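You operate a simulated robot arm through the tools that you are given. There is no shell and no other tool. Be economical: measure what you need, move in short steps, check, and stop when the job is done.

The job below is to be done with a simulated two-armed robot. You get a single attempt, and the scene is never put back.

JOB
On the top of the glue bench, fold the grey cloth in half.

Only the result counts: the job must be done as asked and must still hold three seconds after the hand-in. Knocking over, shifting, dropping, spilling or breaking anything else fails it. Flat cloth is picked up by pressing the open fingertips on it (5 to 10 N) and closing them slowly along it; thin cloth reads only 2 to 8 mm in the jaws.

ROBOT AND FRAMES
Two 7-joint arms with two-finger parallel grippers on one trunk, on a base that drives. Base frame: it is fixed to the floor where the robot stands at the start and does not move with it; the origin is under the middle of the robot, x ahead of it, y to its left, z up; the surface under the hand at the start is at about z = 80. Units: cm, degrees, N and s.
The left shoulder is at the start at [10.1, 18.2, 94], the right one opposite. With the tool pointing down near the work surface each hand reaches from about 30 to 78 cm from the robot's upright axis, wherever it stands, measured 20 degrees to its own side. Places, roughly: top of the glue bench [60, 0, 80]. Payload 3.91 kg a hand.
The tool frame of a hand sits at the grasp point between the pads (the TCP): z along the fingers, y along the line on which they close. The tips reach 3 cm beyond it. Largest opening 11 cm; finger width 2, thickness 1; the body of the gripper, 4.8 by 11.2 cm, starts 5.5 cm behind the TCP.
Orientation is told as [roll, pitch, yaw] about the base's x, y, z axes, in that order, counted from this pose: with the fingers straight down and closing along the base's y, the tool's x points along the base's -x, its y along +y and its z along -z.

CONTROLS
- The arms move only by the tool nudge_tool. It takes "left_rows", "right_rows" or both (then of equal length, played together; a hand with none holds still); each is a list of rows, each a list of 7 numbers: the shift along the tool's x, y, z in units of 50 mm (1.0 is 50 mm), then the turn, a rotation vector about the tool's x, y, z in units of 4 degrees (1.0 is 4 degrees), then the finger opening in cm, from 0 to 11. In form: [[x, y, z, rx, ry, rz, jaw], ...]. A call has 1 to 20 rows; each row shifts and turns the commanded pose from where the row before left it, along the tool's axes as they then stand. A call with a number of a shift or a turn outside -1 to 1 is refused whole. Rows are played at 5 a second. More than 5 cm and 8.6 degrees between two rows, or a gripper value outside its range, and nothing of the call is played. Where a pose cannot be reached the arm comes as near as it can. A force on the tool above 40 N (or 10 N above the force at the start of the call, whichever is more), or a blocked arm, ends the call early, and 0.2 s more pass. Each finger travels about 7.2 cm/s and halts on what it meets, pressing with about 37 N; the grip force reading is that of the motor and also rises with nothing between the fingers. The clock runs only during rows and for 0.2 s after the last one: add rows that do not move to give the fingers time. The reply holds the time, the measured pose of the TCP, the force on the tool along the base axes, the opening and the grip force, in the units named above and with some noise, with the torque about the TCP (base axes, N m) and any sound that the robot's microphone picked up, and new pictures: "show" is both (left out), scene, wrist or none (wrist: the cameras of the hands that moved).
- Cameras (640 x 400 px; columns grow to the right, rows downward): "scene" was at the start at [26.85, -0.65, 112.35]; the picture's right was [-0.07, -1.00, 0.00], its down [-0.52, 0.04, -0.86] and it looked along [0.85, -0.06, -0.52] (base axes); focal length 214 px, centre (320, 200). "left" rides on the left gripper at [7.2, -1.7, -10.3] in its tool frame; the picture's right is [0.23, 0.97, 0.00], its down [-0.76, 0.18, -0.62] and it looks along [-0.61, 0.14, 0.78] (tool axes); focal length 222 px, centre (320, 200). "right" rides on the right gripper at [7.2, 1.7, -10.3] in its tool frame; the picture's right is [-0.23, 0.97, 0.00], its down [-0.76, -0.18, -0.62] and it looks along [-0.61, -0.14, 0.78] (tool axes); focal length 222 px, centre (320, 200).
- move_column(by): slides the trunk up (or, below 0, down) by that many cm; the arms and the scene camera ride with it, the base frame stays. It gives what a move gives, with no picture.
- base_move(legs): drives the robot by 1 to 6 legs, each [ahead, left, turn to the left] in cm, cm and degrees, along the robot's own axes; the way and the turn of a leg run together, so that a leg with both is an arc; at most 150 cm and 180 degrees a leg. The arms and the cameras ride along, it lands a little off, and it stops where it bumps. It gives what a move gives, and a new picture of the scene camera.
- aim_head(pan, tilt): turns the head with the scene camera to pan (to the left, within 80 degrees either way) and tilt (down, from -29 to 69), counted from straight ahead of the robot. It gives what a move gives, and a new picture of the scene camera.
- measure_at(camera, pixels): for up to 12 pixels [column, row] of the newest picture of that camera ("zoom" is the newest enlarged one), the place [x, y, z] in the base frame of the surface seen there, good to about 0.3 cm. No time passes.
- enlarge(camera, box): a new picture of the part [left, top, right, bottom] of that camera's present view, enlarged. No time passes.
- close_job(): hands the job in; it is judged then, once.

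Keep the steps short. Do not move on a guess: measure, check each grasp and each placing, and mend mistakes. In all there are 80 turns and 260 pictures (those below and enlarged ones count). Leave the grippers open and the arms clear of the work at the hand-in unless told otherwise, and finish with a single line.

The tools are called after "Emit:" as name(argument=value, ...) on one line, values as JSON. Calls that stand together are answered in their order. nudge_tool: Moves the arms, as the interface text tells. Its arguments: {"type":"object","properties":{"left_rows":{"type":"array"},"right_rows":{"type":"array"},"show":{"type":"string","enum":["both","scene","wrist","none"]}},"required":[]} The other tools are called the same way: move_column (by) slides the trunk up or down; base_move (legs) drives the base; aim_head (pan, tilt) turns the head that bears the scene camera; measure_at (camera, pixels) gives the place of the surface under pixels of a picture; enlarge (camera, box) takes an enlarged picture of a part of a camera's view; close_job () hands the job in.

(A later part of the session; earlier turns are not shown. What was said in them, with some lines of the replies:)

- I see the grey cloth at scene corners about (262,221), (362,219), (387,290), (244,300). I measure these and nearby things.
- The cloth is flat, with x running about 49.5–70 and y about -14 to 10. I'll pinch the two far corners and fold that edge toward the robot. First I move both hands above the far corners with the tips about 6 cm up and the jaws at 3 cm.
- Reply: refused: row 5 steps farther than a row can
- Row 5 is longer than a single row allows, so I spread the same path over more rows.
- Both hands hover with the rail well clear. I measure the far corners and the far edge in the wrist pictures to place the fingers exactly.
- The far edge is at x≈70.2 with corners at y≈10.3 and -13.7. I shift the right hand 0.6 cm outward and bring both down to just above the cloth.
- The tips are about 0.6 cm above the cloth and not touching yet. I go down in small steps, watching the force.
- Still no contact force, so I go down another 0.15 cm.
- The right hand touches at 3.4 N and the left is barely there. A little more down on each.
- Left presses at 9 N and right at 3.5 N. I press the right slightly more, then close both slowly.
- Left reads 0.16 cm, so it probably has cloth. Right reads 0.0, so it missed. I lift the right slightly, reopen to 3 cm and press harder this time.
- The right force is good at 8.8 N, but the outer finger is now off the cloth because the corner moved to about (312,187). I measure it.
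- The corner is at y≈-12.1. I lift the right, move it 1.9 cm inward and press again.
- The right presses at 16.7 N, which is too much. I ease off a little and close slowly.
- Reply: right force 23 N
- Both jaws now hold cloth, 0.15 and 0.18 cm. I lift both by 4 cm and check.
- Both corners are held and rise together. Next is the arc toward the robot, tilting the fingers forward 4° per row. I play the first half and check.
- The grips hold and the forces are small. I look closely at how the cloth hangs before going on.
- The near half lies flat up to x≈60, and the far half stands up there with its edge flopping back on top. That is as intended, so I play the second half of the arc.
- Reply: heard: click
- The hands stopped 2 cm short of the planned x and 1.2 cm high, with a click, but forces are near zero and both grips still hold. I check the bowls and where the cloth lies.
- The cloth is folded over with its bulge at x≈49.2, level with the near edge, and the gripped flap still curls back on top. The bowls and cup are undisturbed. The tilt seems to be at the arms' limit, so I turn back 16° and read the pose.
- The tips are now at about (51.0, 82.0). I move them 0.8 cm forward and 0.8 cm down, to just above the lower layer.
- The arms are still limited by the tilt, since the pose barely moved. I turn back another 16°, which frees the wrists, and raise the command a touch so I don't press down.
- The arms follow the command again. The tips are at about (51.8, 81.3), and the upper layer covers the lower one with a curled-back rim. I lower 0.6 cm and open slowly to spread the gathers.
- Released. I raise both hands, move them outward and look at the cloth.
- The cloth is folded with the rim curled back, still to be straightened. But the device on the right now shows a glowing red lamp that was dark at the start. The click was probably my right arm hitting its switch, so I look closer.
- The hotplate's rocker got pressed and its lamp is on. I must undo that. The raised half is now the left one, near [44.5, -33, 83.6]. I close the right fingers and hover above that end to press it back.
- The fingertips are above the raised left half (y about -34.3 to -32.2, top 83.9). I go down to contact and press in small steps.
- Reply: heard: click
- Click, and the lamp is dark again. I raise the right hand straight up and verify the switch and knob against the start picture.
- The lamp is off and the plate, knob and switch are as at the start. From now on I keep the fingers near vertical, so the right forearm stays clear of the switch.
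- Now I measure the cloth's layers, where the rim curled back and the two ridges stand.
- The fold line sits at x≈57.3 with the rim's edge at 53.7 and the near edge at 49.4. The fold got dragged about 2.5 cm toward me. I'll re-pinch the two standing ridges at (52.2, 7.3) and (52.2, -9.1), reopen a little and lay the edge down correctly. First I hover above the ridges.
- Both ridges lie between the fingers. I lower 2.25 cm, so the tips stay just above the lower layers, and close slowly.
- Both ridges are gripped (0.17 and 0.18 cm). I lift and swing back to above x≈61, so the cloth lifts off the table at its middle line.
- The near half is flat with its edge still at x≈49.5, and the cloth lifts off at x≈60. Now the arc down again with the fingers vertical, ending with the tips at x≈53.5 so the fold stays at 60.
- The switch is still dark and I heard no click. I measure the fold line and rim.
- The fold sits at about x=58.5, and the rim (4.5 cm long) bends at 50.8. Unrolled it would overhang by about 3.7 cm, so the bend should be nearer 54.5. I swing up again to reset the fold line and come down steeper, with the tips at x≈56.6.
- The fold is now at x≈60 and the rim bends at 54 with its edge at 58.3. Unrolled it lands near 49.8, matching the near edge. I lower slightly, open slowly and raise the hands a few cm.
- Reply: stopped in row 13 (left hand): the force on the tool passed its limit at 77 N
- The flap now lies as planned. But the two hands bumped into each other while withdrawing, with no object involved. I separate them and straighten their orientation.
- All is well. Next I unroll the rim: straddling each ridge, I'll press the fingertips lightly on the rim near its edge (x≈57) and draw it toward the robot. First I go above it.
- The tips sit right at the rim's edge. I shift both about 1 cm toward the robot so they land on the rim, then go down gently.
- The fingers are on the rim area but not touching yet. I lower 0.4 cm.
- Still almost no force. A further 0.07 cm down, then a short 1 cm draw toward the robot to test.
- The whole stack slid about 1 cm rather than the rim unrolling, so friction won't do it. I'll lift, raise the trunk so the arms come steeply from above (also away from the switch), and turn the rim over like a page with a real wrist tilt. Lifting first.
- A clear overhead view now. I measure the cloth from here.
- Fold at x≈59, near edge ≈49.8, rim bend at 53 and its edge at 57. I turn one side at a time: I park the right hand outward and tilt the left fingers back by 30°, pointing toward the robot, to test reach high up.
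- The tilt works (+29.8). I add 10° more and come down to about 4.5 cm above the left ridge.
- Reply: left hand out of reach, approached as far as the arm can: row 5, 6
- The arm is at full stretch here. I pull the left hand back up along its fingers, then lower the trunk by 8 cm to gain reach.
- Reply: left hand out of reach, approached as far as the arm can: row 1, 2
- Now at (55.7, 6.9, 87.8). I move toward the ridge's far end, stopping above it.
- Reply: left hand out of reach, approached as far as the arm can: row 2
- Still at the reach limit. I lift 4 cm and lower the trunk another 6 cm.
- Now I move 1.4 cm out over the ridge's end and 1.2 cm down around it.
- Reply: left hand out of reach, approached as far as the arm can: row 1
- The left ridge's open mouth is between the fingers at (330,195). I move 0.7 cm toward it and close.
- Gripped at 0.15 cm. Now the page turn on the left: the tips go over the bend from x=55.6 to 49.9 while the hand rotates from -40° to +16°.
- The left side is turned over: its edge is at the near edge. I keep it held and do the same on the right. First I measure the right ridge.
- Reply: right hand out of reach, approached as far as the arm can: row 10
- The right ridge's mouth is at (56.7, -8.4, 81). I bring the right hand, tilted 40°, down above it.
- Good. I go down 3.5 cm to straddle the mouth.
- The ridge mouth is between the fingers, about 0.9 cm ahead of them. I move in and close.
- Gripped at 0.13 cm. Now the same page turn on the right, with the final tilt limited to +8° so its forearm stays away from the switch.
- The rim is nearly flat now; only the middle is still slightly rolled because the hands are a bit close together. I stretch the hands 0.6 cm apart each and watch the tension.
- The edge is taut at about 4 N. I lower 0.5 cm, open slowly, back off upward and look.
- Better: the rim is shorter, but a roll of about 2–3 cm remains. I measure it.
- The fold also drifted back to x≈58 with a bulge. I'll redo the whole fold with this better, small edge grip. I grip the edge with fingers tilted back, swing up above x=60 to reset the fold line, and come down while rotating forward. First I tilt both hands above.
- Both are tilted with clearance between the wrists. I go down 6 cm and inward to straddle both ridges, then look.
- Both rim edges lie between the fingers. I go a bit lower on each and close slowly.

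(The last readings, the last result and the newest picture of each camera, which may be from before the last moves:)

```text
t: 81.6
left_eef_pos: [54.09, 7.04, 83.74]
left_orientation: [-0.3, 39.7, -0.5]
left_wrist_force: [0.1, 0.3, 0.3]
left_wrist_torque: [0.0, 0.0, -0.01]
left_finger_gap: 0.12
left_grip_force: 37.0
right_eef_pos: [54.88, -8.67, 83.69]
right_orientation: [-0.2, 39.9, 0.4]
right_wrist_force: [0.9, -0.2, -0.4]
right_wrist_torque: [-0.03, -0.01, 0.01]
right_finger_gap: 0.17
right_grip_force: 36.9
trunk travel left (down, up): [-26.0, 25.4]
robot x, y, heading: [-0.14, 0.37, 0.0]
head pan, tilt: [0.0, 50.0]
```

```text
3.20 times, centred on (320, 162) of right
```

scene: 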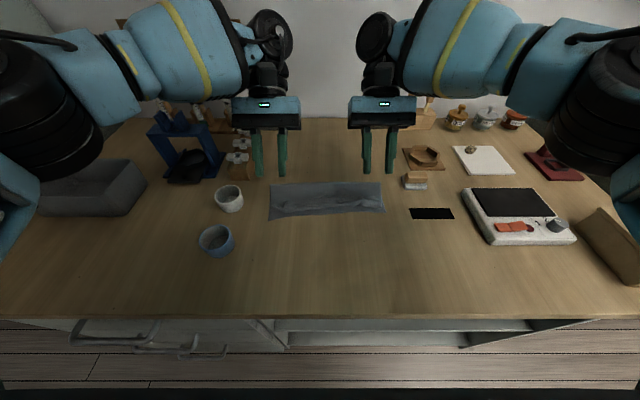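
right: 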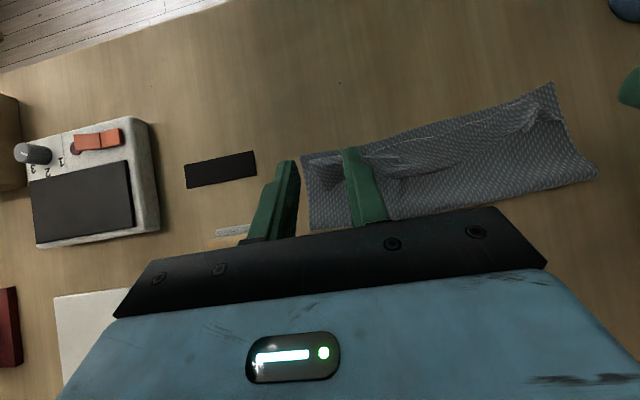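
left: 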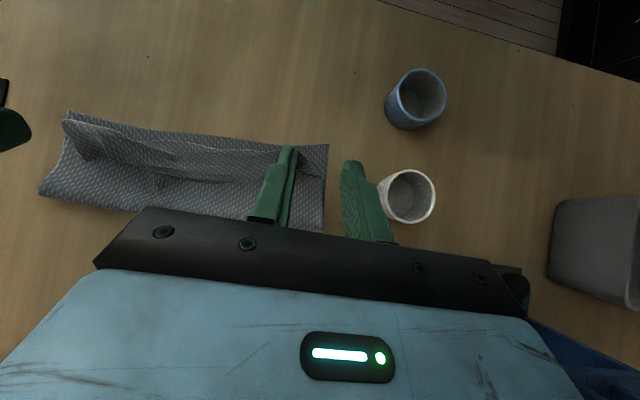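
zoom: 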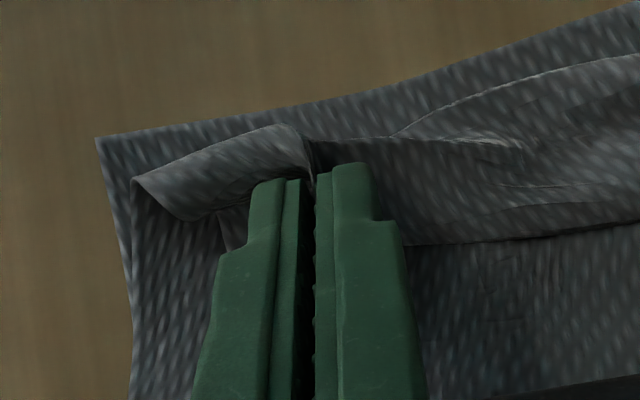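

Both are gripped (0.12 and 0.17 cm). I swing up to above x≈60 to reset the fold line and widen the hands slightly.

Emit:
nudge_tool(left_rows=[[0.202, 0, -0.282, 0, -1, 0, 0], [0.123, 0.02, -0.383, 0, -1, 0, 0], [0.008, 0.02, -0.398, 0, -1, 0, 0], [-0.074, 0.02, -0.377, 0, -1, 0, 0], [-0.162, 0.02, -0.331, 0, -1, 0, 0], [-0.192, 0.02, -0.232, 0, -1, 0, 0], [-0.165, 0.01, -0.141, 0, -1, 0, 0], [0, 0, 0, 0, 0, 0, 0]], right_rows=[[0.202, 0, -0.282, 0, -1, 0, 0], [0.123, -0.02, -0.383, 0, -1, 0, 0], [0.008, -0.02, -0.398, 0, -1, 0, 0], [-0.074, -0.02, -0.377, 0, -1, 0, 0], [-0.162, -0.02, -0.331, 0, -1, 0, 0], [-0.192, -0.02, -0.232, 0, -1, 0, 0], [-0.165, -0.01, -0.141, 0, -1, 0, 0], [0, 0, 0, 0, 0, 0, 0]], show="scene")

Emit:
enlarge(camera="scene", box=[245, 150, 405, 250])

Emit:
measure_at(camera="zoom", pixels=[[330, 60], [330, 80], [330, 100], [330, 120], [330, 140], [330, 160], [330, 180], [330, 190], [100, 210], [550, 180]])

```text
t: 83.4
left_eef_pos: [60.52, 7.69, 92.97]
left_orientation: [-0.2, 11.8, -0.3]
left_wrist_force: [0.8, 0.3, 0.3]
left_wrist_torque: [0.05, 0.02, 0.0]
left_finger_gap: 0.1
left_grip_force: 37.0
right_eef_pos: [61.5, -9.05, 93.1]
right_orientation: [0.0, 12.0, 0.5]
right_wrist_force: [-0.5, -0.2, -0.6]
right_wrist_torque: [0.01, 0.03, -0.01]
right_finger_gap: 0.16
right_grip_force: 37.2
trunk travel left (down, up): [-26.0, 25.4]
robot x, y, heading: [-0.31, -0.2, 0.2]
head pan, tilt: [0.0, 50.0]
```

scene: 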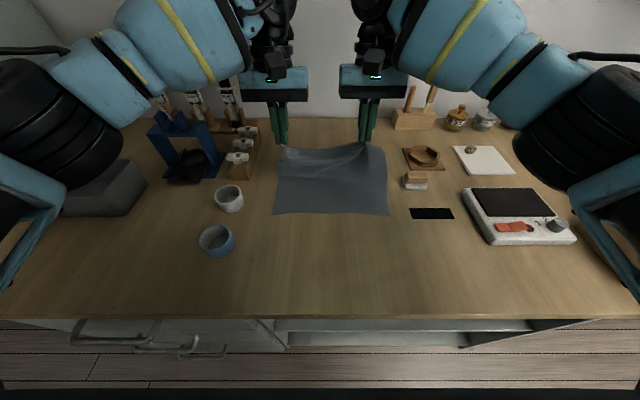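

```text
4.00 times, centred on (325, 200) of scene
```

zoom: 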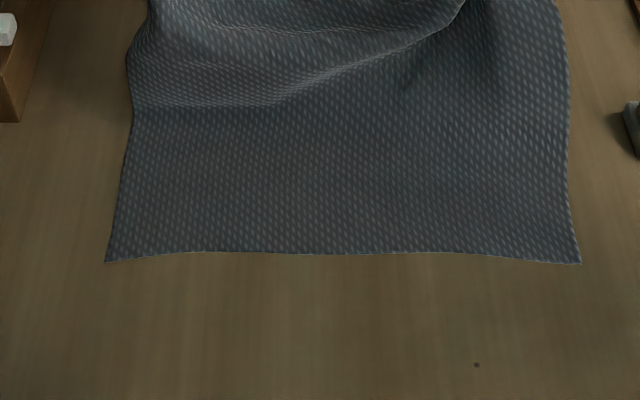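

```text
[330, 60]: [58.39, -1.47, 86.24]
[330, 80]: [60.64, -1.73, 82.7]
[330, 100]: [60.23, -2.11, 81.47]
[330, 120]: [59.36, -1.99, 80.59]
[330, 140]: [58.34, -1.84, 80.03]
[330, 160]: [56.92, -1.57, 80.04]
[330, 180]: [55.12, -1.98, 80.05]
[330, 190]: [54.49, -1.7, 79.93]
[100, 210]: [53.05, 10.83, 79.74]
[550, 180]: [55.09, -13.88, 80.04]
```

The near half lies flat and square with the fold line reset near x=60. Now the arc down with forward rotation to +12°, ending with the tips at x≈51.

Emit:
nudge_tool(left_rows=[[0.348, 0, 0.074, 0, -1, 0, 0], [0.303, 0, 0.16, 0, -1, 0, 0], [0.307, 0, 0.22, 0, -1, 0, 0], [0.302, 0, 0.242, 0, -1, 0, 0], [0.281, 0, 0.265, 0, -1, 0, 0], [0.28, 0, 0.272, 0, -1, 0, 0], [0.219, 0, 0.26, 0, 0, 0, 0], [0.202, 0, 0.182, 0, 0, 0, 0], [0, 0, 0, 0, 0, 0, 0]], right_rows=[[0.348, 0, 0.074, 0, -1, 0, 0], [0.303, 0, 0.16, 0, -1, 0, 0], [0.307, 0, 0.22, 0, -1, 0, 0], [0.302, 0, 0.242, 0, -1, 0, 0], [0.281, 0, 0.265, 0, -1, 0, 0], [0.28, 0, 0.272, 0, -1, 0, 0], [0.219, 0, 0.26, 0, 0, 0, 0], [0.202, 0, 0.182, 0, 0, 0, 0], [0, 0, 0, 0, 0, 0, 0]])

Emit:
enlarge(camera="scene", box=[245, 165, 405, 265])

Emit:
measure_at(camera="zoom", pixels=[[310, 70], [310, 90], [310, 110], [310, 130], [310, 145], [310, 160], [310, 170], [310, 180], [310, 190], [310, 195]])

```text
t: 85.4
left_eef_pos: [49.9, 7.59, 84.32]
left_orientation: [-0.2, -12.2, -0.1]
left_wrist_force: [0.0, 0.0, -0.3]
left_wrist_torque: [0.0, 0.01, 0.0]
left_finger_gap: 0.13
left_grip_force: 37.1
right_eef_pos: [50.98, -9.24, 84.7]
right_orientation: [-0.1, -12.0, 0.4]
right_wrist_force: [0.1, -0.2, 0.3]
right_wrist_torque: [0.0, 0.01, -0.02]
right_finger_gap: 0.13
right_grip_force: 37.0
trunk travel left (down, up): [-26.0, 25.4]
robot x, y, heading: [0.05, -0.35, -0.1]
head pan, tilt: [0.0, 50.0]
```

scene: 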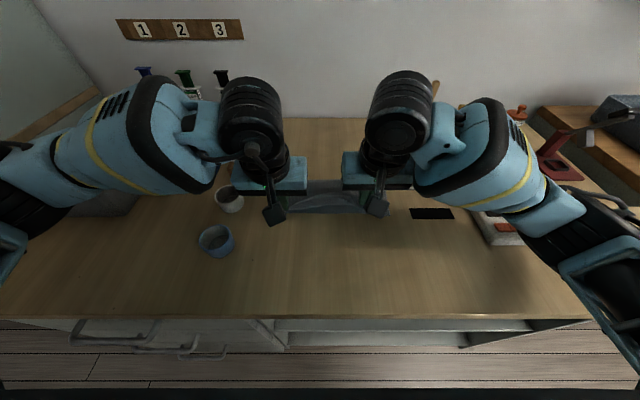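
right: 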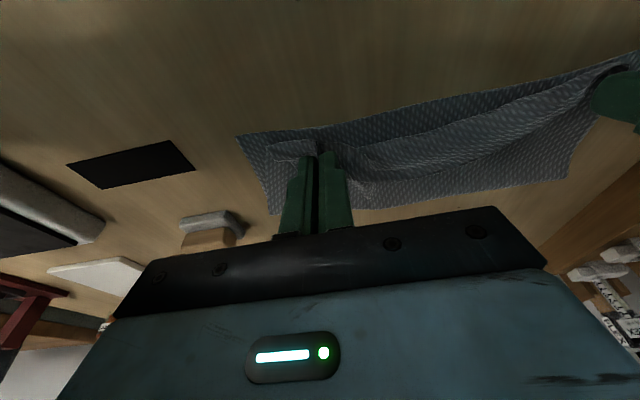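
left: 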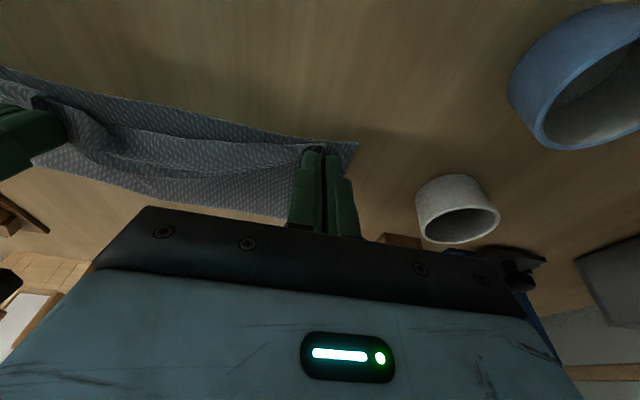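

```text
4.00 times, centred on (325, 215) of scene
```

zoom: 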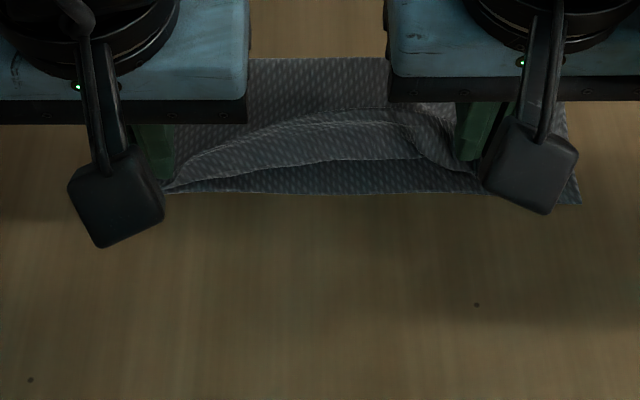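

```text
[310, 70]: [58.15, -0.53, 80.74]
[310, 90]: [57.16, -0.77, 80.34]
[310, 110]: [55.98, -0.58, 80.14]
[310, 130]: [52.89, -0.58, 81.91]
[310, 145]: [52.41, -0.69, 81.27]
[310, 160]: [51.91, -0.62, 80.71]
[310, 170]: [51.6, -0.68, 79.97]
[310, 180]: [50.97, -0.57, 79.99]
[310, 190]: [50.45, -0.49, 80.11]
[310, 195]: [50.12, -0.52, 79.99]
```

The fold is at x≈59 and the near edge at 50.3. The middle sags back between the hands. I bring the right hand 0.9 cm nearer and stretch the edge sideways.

Emit:
nudge_tool(left_rows=[[0, 0.05, 0, 0, 0, 0, 0], [0, 0.05, 0, 0, 0, 0, 0], [0, 0.03, 0, 0, 0, 0, 0], [0, 0, 0, 0, 0, 0, 0]], right_rows=[[0.09, -0.05, -0.01, 0, 0, 0, 0], [0.09, -0.05, -0.01, 0, 0, 0, 0], [0, -0.03, 0, 0, 0, 0, 0], [0, 0, 0, 0, 0, 0, 0]], show="none")

Emit:
enlarge(camera="scene", box=[265, 175, 385, 250])

```text
t: 86.4
left_eef_pos: [49.96, 8.32, 84.46]
left_orientation: [-0.2, -12.2, -0.1]
left_wrist_force: [0.1, 0.0, -0.2]
left_wrist_torque: [-0.01, 0.04, 0.0]
left_finger_gap: 0.1
left_grip_force: 36.8
right_eef_pos: [49.96, -9.9, 84.66]
right_orientation: [-0.1, -11.9, 0.6]
right_wrist_force: [0.7, -0.4, 0.6]
right_wrist_torque: [-0.02, 0.01, 0.02]
right_finger_gap: 0.16
right_grip_force: 37.7
trunk travel left (down, up): [-26.0, 25.4]
robot x, y, heading: [0.35, 0.28, -0.2]
head pan, tilt: [0.0, 50.0]
```

```text
5.33 times, centred on (325, 212) of scene
```

zoom: 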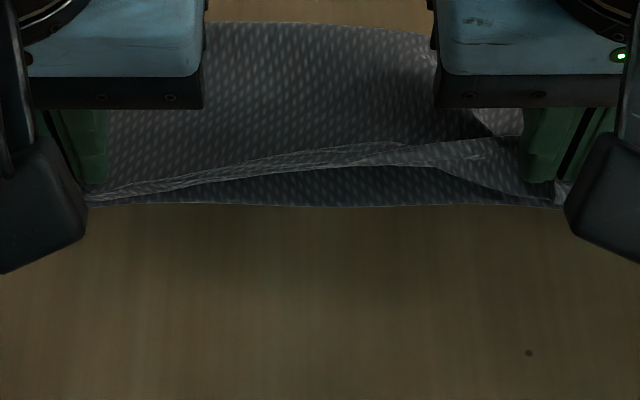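

Much better: the rim has almost fully unrolled. I stretch a little more.

Emit:
nudge_tool(left_rows=[[0, 0.05, 0, 0, 0, 0, 0], [0, 0.04, 0, 0, 0, 0, 0], [0, 0, 0, 0, 0, 0, 0]], right_rows=[[0.03, -0.05, 0, 0, 0, 0, 0], [0.03, -0.04, 0, 0, 0, 0, 0], [0, 0, 0, 0, 0, 0, 0]], show="none")

Emit:
enlarge(camera="scene", box=[265, 175, 385, 250])

Emit:
measure_at(camera="zoom", pixels=[[310, 30], [310, 150], [310, 165], [310, 175], [310, 200], [200, 180], [420, 160], [420, 200], [130, 195], [500, 180]])

```text
t: 87.2
left_eef_pos: [49.98, 8.73, 84.42]
left_orientation: [-0.3, -12.3, -0.2]
left_wrist_force: [0.7, -3.0, -0.5]
left_wrist_torque: [-0.06, -0.02, 0.03]
left_finger_gap: 0.09
left_grip_force: 36.7
right_eef_pos: [49.69, -10.21, 84.5]
right_orientation: [-0.1, -11.9, 0.5]
right_wrist_force: [-0.6, 2.6, 0.2]
right_wrist_torque: [0.08, 0.02, 0.07]
right_finger_gap: 0.16
right_grip_force: 36.8
trunk travel left (down, up): [-26.0, 25.4]
robot x, y, heading: [-0.28, 0.34, -0.3]
head pan, tilt: [0.0, 50.0]
```

```text
5.33 times, centred on (325, 212) of scene
```

zoom: 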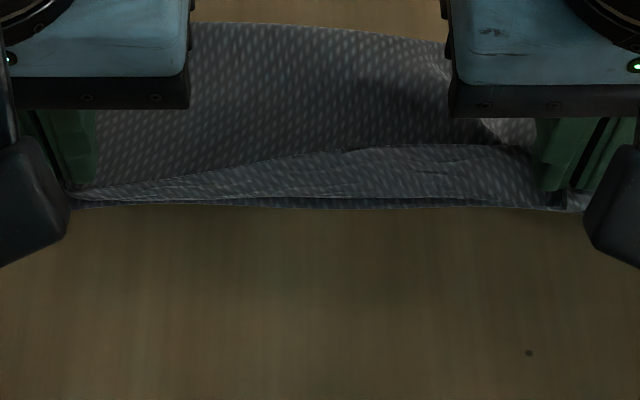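

```text
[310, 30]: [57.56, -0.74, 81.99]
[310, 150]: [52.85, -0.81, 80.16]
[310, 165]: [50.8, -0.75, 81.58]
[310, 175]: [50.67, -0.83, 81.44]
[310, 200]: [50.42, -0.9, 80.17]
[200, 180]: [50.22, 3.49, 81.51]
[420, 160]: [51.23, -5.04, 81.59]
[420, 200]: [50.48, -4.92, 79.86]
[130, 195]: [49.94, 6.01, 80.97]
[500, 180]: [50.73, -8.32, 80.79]
```

Taut at 3 N, and the roll is down to about 1 cm at the near edge. I move 0.7 cm further toward the robot, lower onto the table, open slowly and withdraw.

Emit:
nudge_tool(left_rows=[[0.137, 0, -0.03, 0, 0, 0, 0], [0.029, 0, 0.13, 0, 0, 0, 0], [0, 0, 0, 0, 0, 0, 0], [0, 0, 0, 0, 0, 0, 0.5], [0, 0, 0, 0, 0, 0, 1], [0, 0, 0, 0, 0, 0, 1.6], [0, 0, 0, 0, 0, 0, 2.2], [0, 0, 0, 0, 0, 0, 3], [0, 0, -0.3, 0, 0, 0, 3], [0, 0, -0.8, 0, 1, 0, 3], [0, 0.2, -0.8, 0, 1, 0, 3], [0, 0.9, -0.2, 0, 1, 0, 3], [0, 0.9, 0, 0, 0, 0, 3], [0, 0.7, 0, 0, 0, 0, 3], [0, 0, 0, 0, 0, 0, 3]], right_rows=[[0.137, 0, -0.03, 0, 0, 0, 0], [0.029, 0, 0.13, 0, 0, 0, 0], [0, 0, 0, 0, 0, 0, 0], [0, 0, 0, 0, 0, 0, 0.5], [0, 0, 0, 0, 0, 0, 1], [0, 0, 0, 0, 0, 0, 1.6], [0, 0, 0, 0, 0, 0, 2.2], [0, 0, 0, 0, 0, 0, 3], [0, 0, -0.3, 0, 0, 0, 3], [0, 0, -0.8, 0, 1, 0, 3], [0, -0.2, -0.8, 0, 1, 0, 3], [0, -0.9, -0.2, 0, 1, 0, 3], [0, -0.8, 0, 0, 0, 0, 3], [0, -0.4, 0, 0, 0, 0, 3], [0, 0, 0, 0, 0, 0, 3]], show="scene")

Emit:
enlarge(camera="scene", box=[265, 170, 393, 250])

Emit:
measure_at(camera="zoom", pixels=[[300, 62], [30, 75], [570, 65], [300, 215], [20, 250], [600, 208], [300, 134], [300, 188], [300, 175], [300, 200]])

```text
t: 90.4
left_eef_pos: [47.42, 22.37, 94.18]
left_orientation: [-0.4, -0.1, -0.2]
left_wrist_force: [0.5, 0.1, 0.2]
left_wrist_torque: [0.0, 0.02, -0.01]
left_finger_gap: 3.0
left_grip_force: 0.1
right_eef_pos: [47.42, -21.77, 94.2]
right_orientation: [-0.1, 0.1, 0.6]
right_wrist_force: [0.1, 0.4, -0.1]
right_wrist_torque: [0.0, 0.01, -0.01]
right_finger_gap: 3.01
right_grip_force: 0.1
trunk travel left (down, up): [-26.0, 25.4]
robot x, y, heading: [0.01, -0.11, -0.0]
head pan, tilt: [0.0, 50.0]
```

scene: 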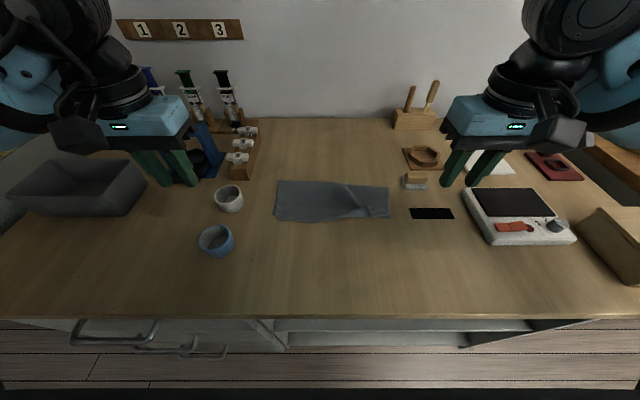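

```text
5.00 times, centred on (329, 210) of scene
```

zoom: 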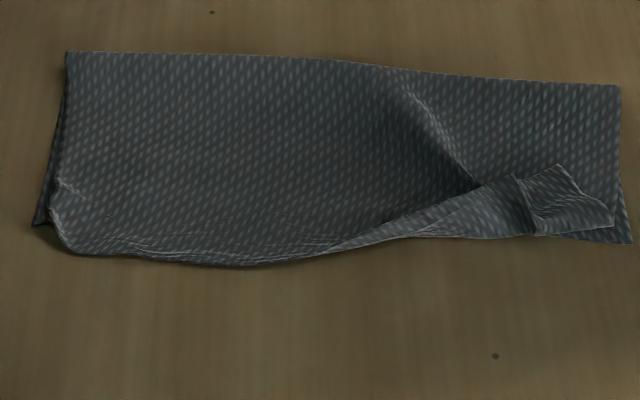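

```text
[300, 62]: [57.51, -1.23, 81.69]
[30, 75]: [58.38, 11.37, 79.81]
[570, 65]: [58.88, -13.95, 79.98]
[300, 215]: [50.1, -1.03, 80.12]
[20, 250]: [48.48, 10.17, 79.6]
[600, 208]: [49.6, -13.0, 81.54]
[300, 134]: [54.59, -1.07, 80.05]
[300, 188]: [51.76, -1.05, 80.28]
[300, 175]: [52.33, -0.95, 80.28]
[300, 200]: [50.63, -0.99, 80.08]
```

Excellent: the left 60 % is now unrolled flat. Only the right corner is still turned back. I measure it for one more page turn with the right hand.

Emit:
measure_at(camera="zoom", pixels=[[517, 178], [525, 195], [536, 230], [560, 167], [610, 222], [540, 175], [500, 185], [612, 92], [628, 240], [400, 235], [200, 260], [70, 250]])

Emit:
measure_at(camera="zoom", pixels=[[75, 56], [300, 58], [38, 222], [55, 210], [300, 256], [120, 252], [450, 76], [450, 235], [580, 240], [520, 210]])

```text
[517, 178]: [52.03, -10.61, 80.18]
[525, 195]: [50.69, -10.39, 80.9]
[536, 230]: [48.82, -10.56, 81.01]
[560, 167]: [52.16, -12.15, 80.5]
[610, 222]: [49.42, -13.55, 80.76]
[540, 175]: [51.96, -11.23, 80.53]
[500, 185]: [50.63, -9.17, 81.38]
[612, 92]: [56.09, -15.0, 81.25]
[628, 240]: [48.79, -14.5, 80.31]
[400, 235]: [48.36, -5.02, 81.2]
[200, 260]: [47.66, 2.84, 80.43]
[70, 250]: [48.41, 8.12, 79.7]
```

```text
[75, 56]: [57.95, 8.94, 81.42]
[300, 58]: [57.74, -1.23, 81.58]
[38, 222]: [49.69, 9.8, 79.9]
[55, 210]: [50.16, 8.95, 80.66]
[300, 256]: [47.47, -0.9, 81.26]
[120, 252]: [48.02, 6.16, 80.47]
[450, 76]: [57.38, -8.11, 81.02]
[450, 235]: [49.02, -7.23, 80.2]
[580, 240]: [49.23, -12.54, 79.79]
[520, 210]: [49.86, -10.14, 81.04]
```

Only the right corner needs turning. I tilt the right hand back, bring it above the ridge mouth near (52, -10.6) and down to just above it.

Emit:
nudge_tool(right_rows=[[-0.31, 0.46, 0.175, 0, 0, 0, 3], [-0.31, 0.46, 0.175, 0, 0, 0, 3], [-0.31, 0.46, 0.175, 0, 0, 0, 3], [-0.31, 0.46, 0.175, 0, 0, 0, 3], [0, 0, 0, 0, 1, 0, 3], [0, 0, 0, 0, 1, 0, 3], [0, 0, 0, 0, 1, 0, 3], [0, 0, 0, 0, 1, 0, 3], [0, 0, 0, 0, 1, 0, 3], [0, 0, 0, 0, 1, 0, 3], [0, 0, 0, 0, 1, 0, 3], [0, 0, 0, 0, 1, 0, 3], [0, 0, 0, 0, 1, 0, 3], [0, 0, 0, 0, 1, 0, 3], [-0.4, 0.2, 0.475, 0, 0, 0, 3], [-0.39, 0.2, 0.47, 0, 0, 0, 3], [0, 0, 0, 0, 0, 0, 3]], show="none")

Emit:
enlarge(camera="right", box=[220, 100, 420, 225])

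```text
t: 94.0
left_eef_pos: [47.43, 22.4, 94.16]
left_orientation: [-0.3, -0.3, -0.1]
left_wrist_force: [0.1, 0.0, -0.5]
left_wrist_torque: [-0.02, -0.03, 0.03]
left_finger_gap: 3.01
left_grip_force: 0.0
right_eef_pos: [53.46, -10.51, 84.53]
right_orientation: [-0.2, 40.0, 0.4]
right_wrist_force: [-0.4, -0.5, 0.3]
right_wrist_torque: [0.0, 0.01, 0.0]
right_finger_gap: 3.0
right_grip_force: 0.1
trunk travel left (down, up): [-26.0, 25.4]
robot x, y, heading: [0.48, -0.19, -0.2]
head pan, tilt: [0.0, 50.0]
```

```text
3.20 times, centred on (320, 162) of right
```

zoom: 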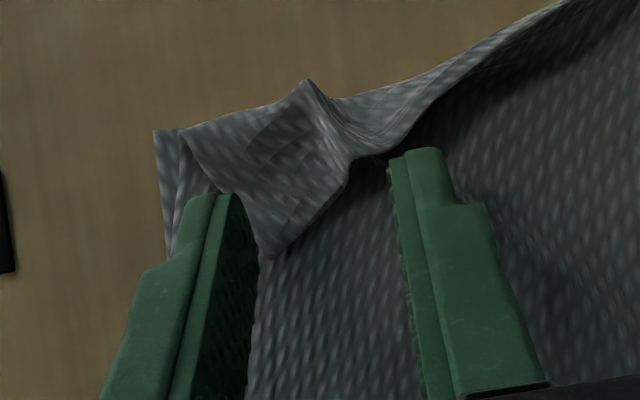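

The turned-back corner is between the fingers, its tip at (270,255) near the outer finger. I shift 0.4 cm outward, lower 0.9 cm and close.

Emit:
nudge_tool(right_rows=[[-0.11, -0.08, 0.14, 0, 0, 0, 3], [0, 0, 0, 0, 0, 0, 2.4], [0, 0, 0, 0, 0, 0, 1.8], [0, 0, 0, 0, 0, 0, 1.2], [0, 0, 0, 0, 0, 0, 0.6], [0, 0, 0, 0, 0, 0, 0], [0, 0, 0, 0, 0, 0, 0]], show="none")

Emit:
enlarge(camera="right", box=[220, 100, 420, 225])

```text
t: 95.6
left_eef_pos: [47.49, 22.25, 94.04]
left_orientation: [-0.3, -0.3, -0.2]
left_wrist_force: [-0.1, 0.2, 0.6]
left_wrist_torque: [0.0, -0.01, 0.01]
left_finger_gap: 3.0
left_grip_force: 0.0
right_eef_pos: [53.39, -10.83, 83.69]
right_orientation: [-0.2, 39.9, 0.4]
right_wrist_force: [0.0, 0.7, 0.3]
right_wrist_torque: [0.03, 0.01, 0.0]
right_finger_gap: 0.0
right_grip_force: 37.2
trunk travel left (down, up): [-26.0, 25.4]
robot x, y, heading: [-0.04, -0.03, -0.1]
head pan, tilt: [0.0, 50.0]
```

```text
3.20 times, centred on (320, 162) of right
```

zoom: 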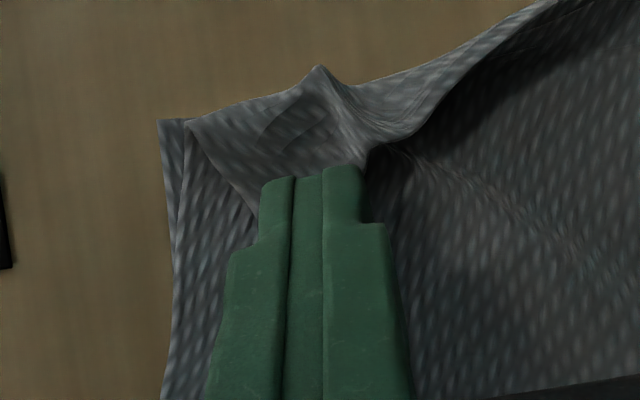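

The gap is 0.0, so it missed: the cloth is not in the jaws. I reopen, move 0.9 cm further toward the ridge and slightly inward, and close again.

Emit:
nudge_tool(right_rows=[[-0.064, 0, -0.077, 0, 0, 0, 0], [0, 0, 0, 0, 0, 0, 3], [0, 0, 0, 0, 0, 0, 3], [0.138, 0.06, 0.116, 0, 0, 0, 3], [0.03, 0, 0.1, 0, 0, 0, 3], [0, 0, 0, 0, 0, 0, 2.4], [0, 0, 0, 0, 0, 0, 1.8], [0, 0, 0, 0, 0, 0, 1.2], [0, 0, 0, 0, 0, 0, 0.6], [0, 0, 0, 0, 0, 0, 0], [0, 0, 0, 0, 0, 0, 0]], show="none")

Emit:
enlarge(camera="right", box=[220, 100, 420, 225])

```text
t: 98.0
left_eef_pos: [47.42, 22.26, 94.24]
left_orientation: [-0.3, -0.3, -0.3]
left_wrist_force: [-0.5, -0.6, 0.7]
left_wrist_torque: [0.0, 0.0, -0.01]
left_finger_gap: 3.01
left_grip_force: 0.0
right_eef_pos: [52.61, -10.68, 83.55]
right_orientation: [-0.2, 40.0, 0.4]
right_wrist_force: [-0.7, -0.2, -1.3]
right_wrist_torque: [0.01, 0.0, -0.01]
right_finger_gap: 0.0
right_grip_force: 36.6
trunk travel left (down, up): [-26.0, 25.4]
robot x, y, heading: [0.27, 0.24, 0.1]
head pan, tilt: [0.0, 50.0]
```

```text
3.20 times, centred on (320, 162) of right
```

zoom: 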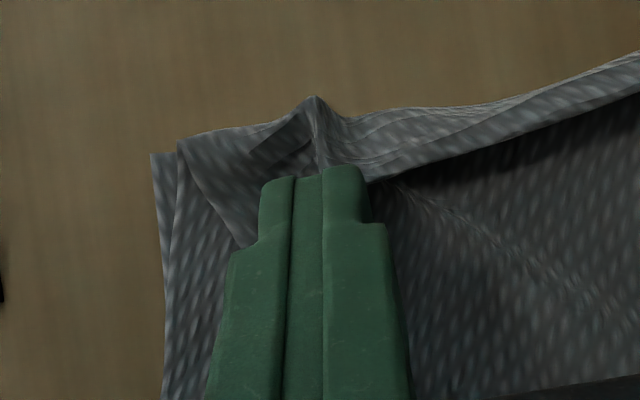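

Still empty: the flap lies too flat here, but the ridge stands just ahead at (318,130). I reopen, move 1.1 cm forward over the ridge, slightly lower, and close.

Emit:
nudge_tool(right_rows=[[-0.1, 0, -0.12, 0, 0, 0, 0], [0, 0, 0, 0, 0, 0, 2.6], [0, 0, 0, 0, 0, 0, 2.6], [0.17, 0.0, 0.14, 0, 0, 0, 2.6], [0.076, 0, 0.17, 0, 0, 0, 2.6], [0, 0, 0, 0, 0, 0, 2], [0, 0, 0, 0, 0, 0, 1.5], [0, 0, 0, 0, 0, 0, 1], [0, 0, 0, 0, 0, 0, 0.5], [0, 0, 0, 0, 0, 0, 0], [0, 0, 0, 0, 0, 0, 0]], show="none")

Emit:
enlarge(camera="right", box=[220, 100, 420, 225])

```text
t: 100.4
left_eef_pos: [47.46, 22.34, 94.21]
left_orientation: [-0.3, -0.3, -0.2]
left_wrist_force: [0.0, -0.3, -0.2]
left_wrist_torque: [0.0, -0.02, -0.02]
left_finger_gap: 2.99
left_grip_force: 0.1
right_eef_pos: [51.31, -10.66, 83.31]
right_orientation: [-0.4, 40.0, 0.4]
right_wrist_force: [-0.5, -0.2, 0.1]
right_wrist_torque: [-0.01, 0.0, 0.01]
right_finger_gap: 0.0
right_grip_force: 37.2
trunk travel left (down, up): [-26.0, 25.4]
robot x, y, heading: [-0.03, 0.24, 0.2]
head pan, tilt: [0.0, 50.0]
```

```text
3.20 times, centred on (320, 162) of right
```

zoom: 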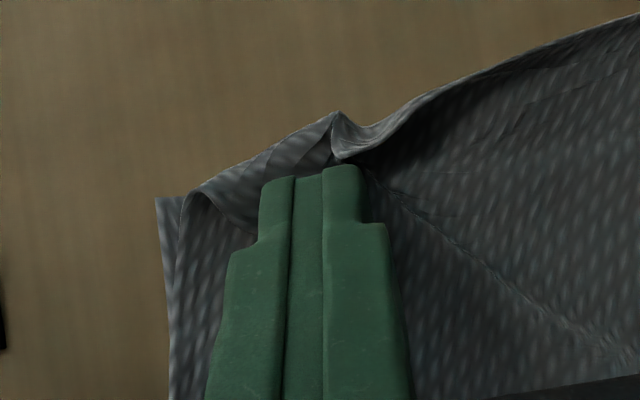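

Again empty, but the fingertips seem to be pushing the flap up ahead of them. I look from the scene camera before deciding.

Emit:
enlarge(camera="scene", box=[313, 170, 409, 230])

Emit:
enlarge(camera="right", box=[260, 110, 380, 185])

```text
6.67 times, centred on (361, 200) of scene
```

zoom: 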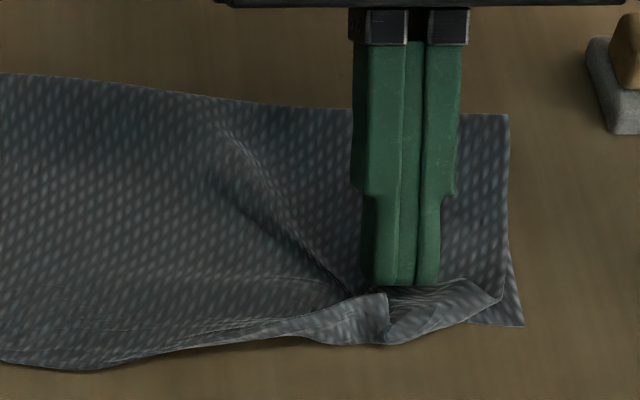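

```text
5.33 times, centred on (320, 148) of right
```

zoom: 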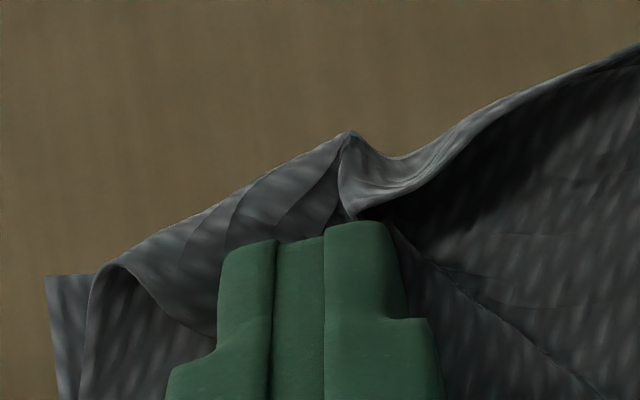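

The closed fingertips have slipped under the flap's edge, so I can flip it like a page. I keep sweeping 3 cm toward the robot, rising slightly.

Emit:
nudge_tool(right_rows=[[0.128, 0, 0.081, 0, 0, 0, 0], [0.128, 0, 0.081, 0, 0, 0, 0], [0.128, 0, 0.07, 0, 0, 0, 0], [0.128, 0, 0.06, 0, 0, 0, 0], [0.128, 0, 0.06, 0, 0, 0, 0], [0, 0, 0, 0, 0, 0, 0]], show="none")

Emit:
enlarge(camera="scene", box=[265, 170, 409, 260])

```text
t: 101.8
left_eef_pos: [47.36, 22.23, 94.12]
left_orientation: [-0.3, -0.3, -0.2]
left_wrist_force: [-0.1, 0.5, -0.7]
left_wrist_torque: [0.02, 0.03, 0.01]
left_finger_gap: 3.01
left_grip_force: 0.1
right_eef_pos: [47.84, -10.81, 84.03]
right_orientation: [-0.2, 40.1, 0.3]
right_wrist_force: [0.2, -0.3, -0.1]
right_wrist_torque: [0.0, -0.05, 0.02]
right_finger_gap: 0.0
right_grip_force: 37.4
trunk travel left (down, up): [-26.0, 25.4]
robot x, y, heading: [0.25, 0.31, -0.1]
head pan, tilt: [0.0, 50.0]
```

```text
4.44 times, centred on (337, 215) of scene
5 turns are left
```

zoom: 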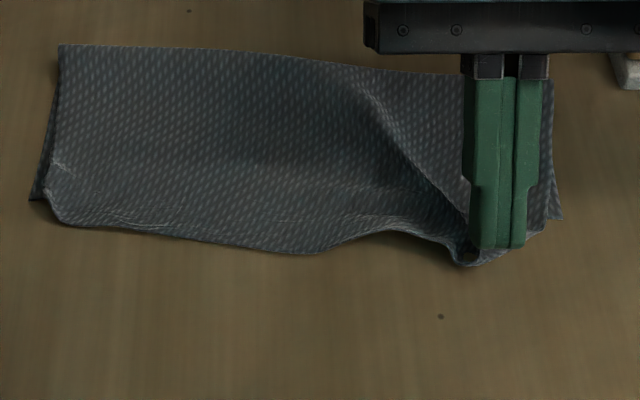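

Few turns remain, so I finish the flip: 1.5 cm further toward the robot while rising, then up and out to the side, ending with the fingers open.

Emit:
nudge_tool(right_rows=[[0.146, 0, 0.044, 0, 0, 0, 0], [0.146, 0, 0.044, 0, 0, 0, 0], [0.205, 0, -0.089, 0, 0, 0, 0], [0.386, 0, -0.46, 0, 0, 0, 0], [0.386, 0, -0.46, 0, 0, 0, 0], [0.386, 0, -0.46, 0, 0, 0, 0], [0, -0.9, 0, 0, -1, 0, 0], [0, -0.9, 0, 0, -1, 0, 2], [0, -0.7, 0, 0, -1, 0, 3], [0, 0, 0, 0, -1, 0, 3], [0, 0, 0, 0, -1, 0, 3], [0, 0, 0, 0, 0, 0, 3]], show="scene")

```text
t: 104.4
left_eef_pos: [47.47, 22.23, 94.28]
left_orientation: [-0.3, -0.1, -0.2]
left_wrist_force: [0.0, -0.3, 0.4]
left_wrist_torque: [-0.03, 0.01, 0.01]
left_finger_gap: 3.0
left_grip_force: 0.1
right_eef_pos: [46.04, -23.28, 94.56]
right_orientation: [-0.1, 20.0, 0.5]
right_wrist_force: [-0.3, 0.7, -0.1]
right_wrist_torque: [0.01, 0.02, 0.02]
right_finger_gap: 3.01
right_grip_force: 0.1
trunk travel left (down, up): [-26.0, 25.4]
robot x, y, heading: [0.18, 0.19, -0.0]
head pan, tilt: [0.0, 50.0]
4 turns are left
```

scene: 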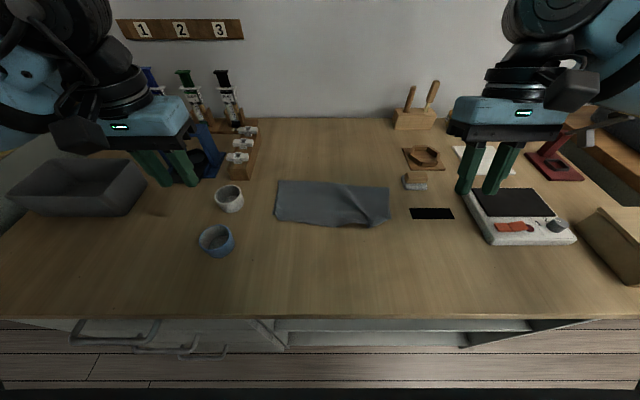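

The flap looks turned over and everything else is undisturbed. I check the cloth close up.

Emit:
enlarge(camera="scene", box=[265, 170, 393, 250])

```text
5.00 times, centred on (329, 210) of scene
3 turns are left
```

zoom: 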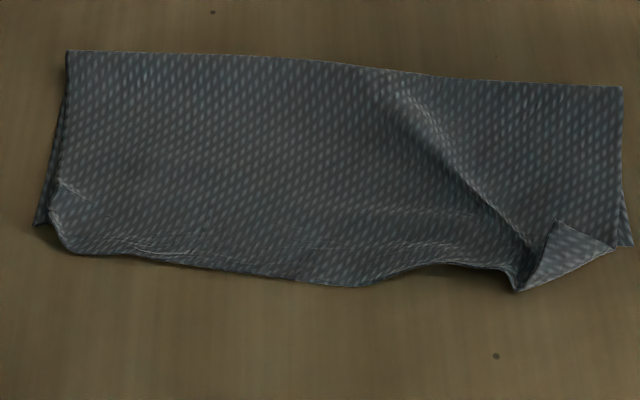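

The cloth lies doubled over, with only one small corner turned back. The hands are open and clear, and the other objects, including the switch, look as they were. I hand in.

Emit:
close_job()

```text
The job is handed in.
```

The grey cloth is folded in half on the glue bench, but not perfectly: the top edge overhangs the bottom by about 1.5–2.5 cm and the right front corner is slightly turned back; my right arm also switched the hotplate on by accident, and I switched it back off.
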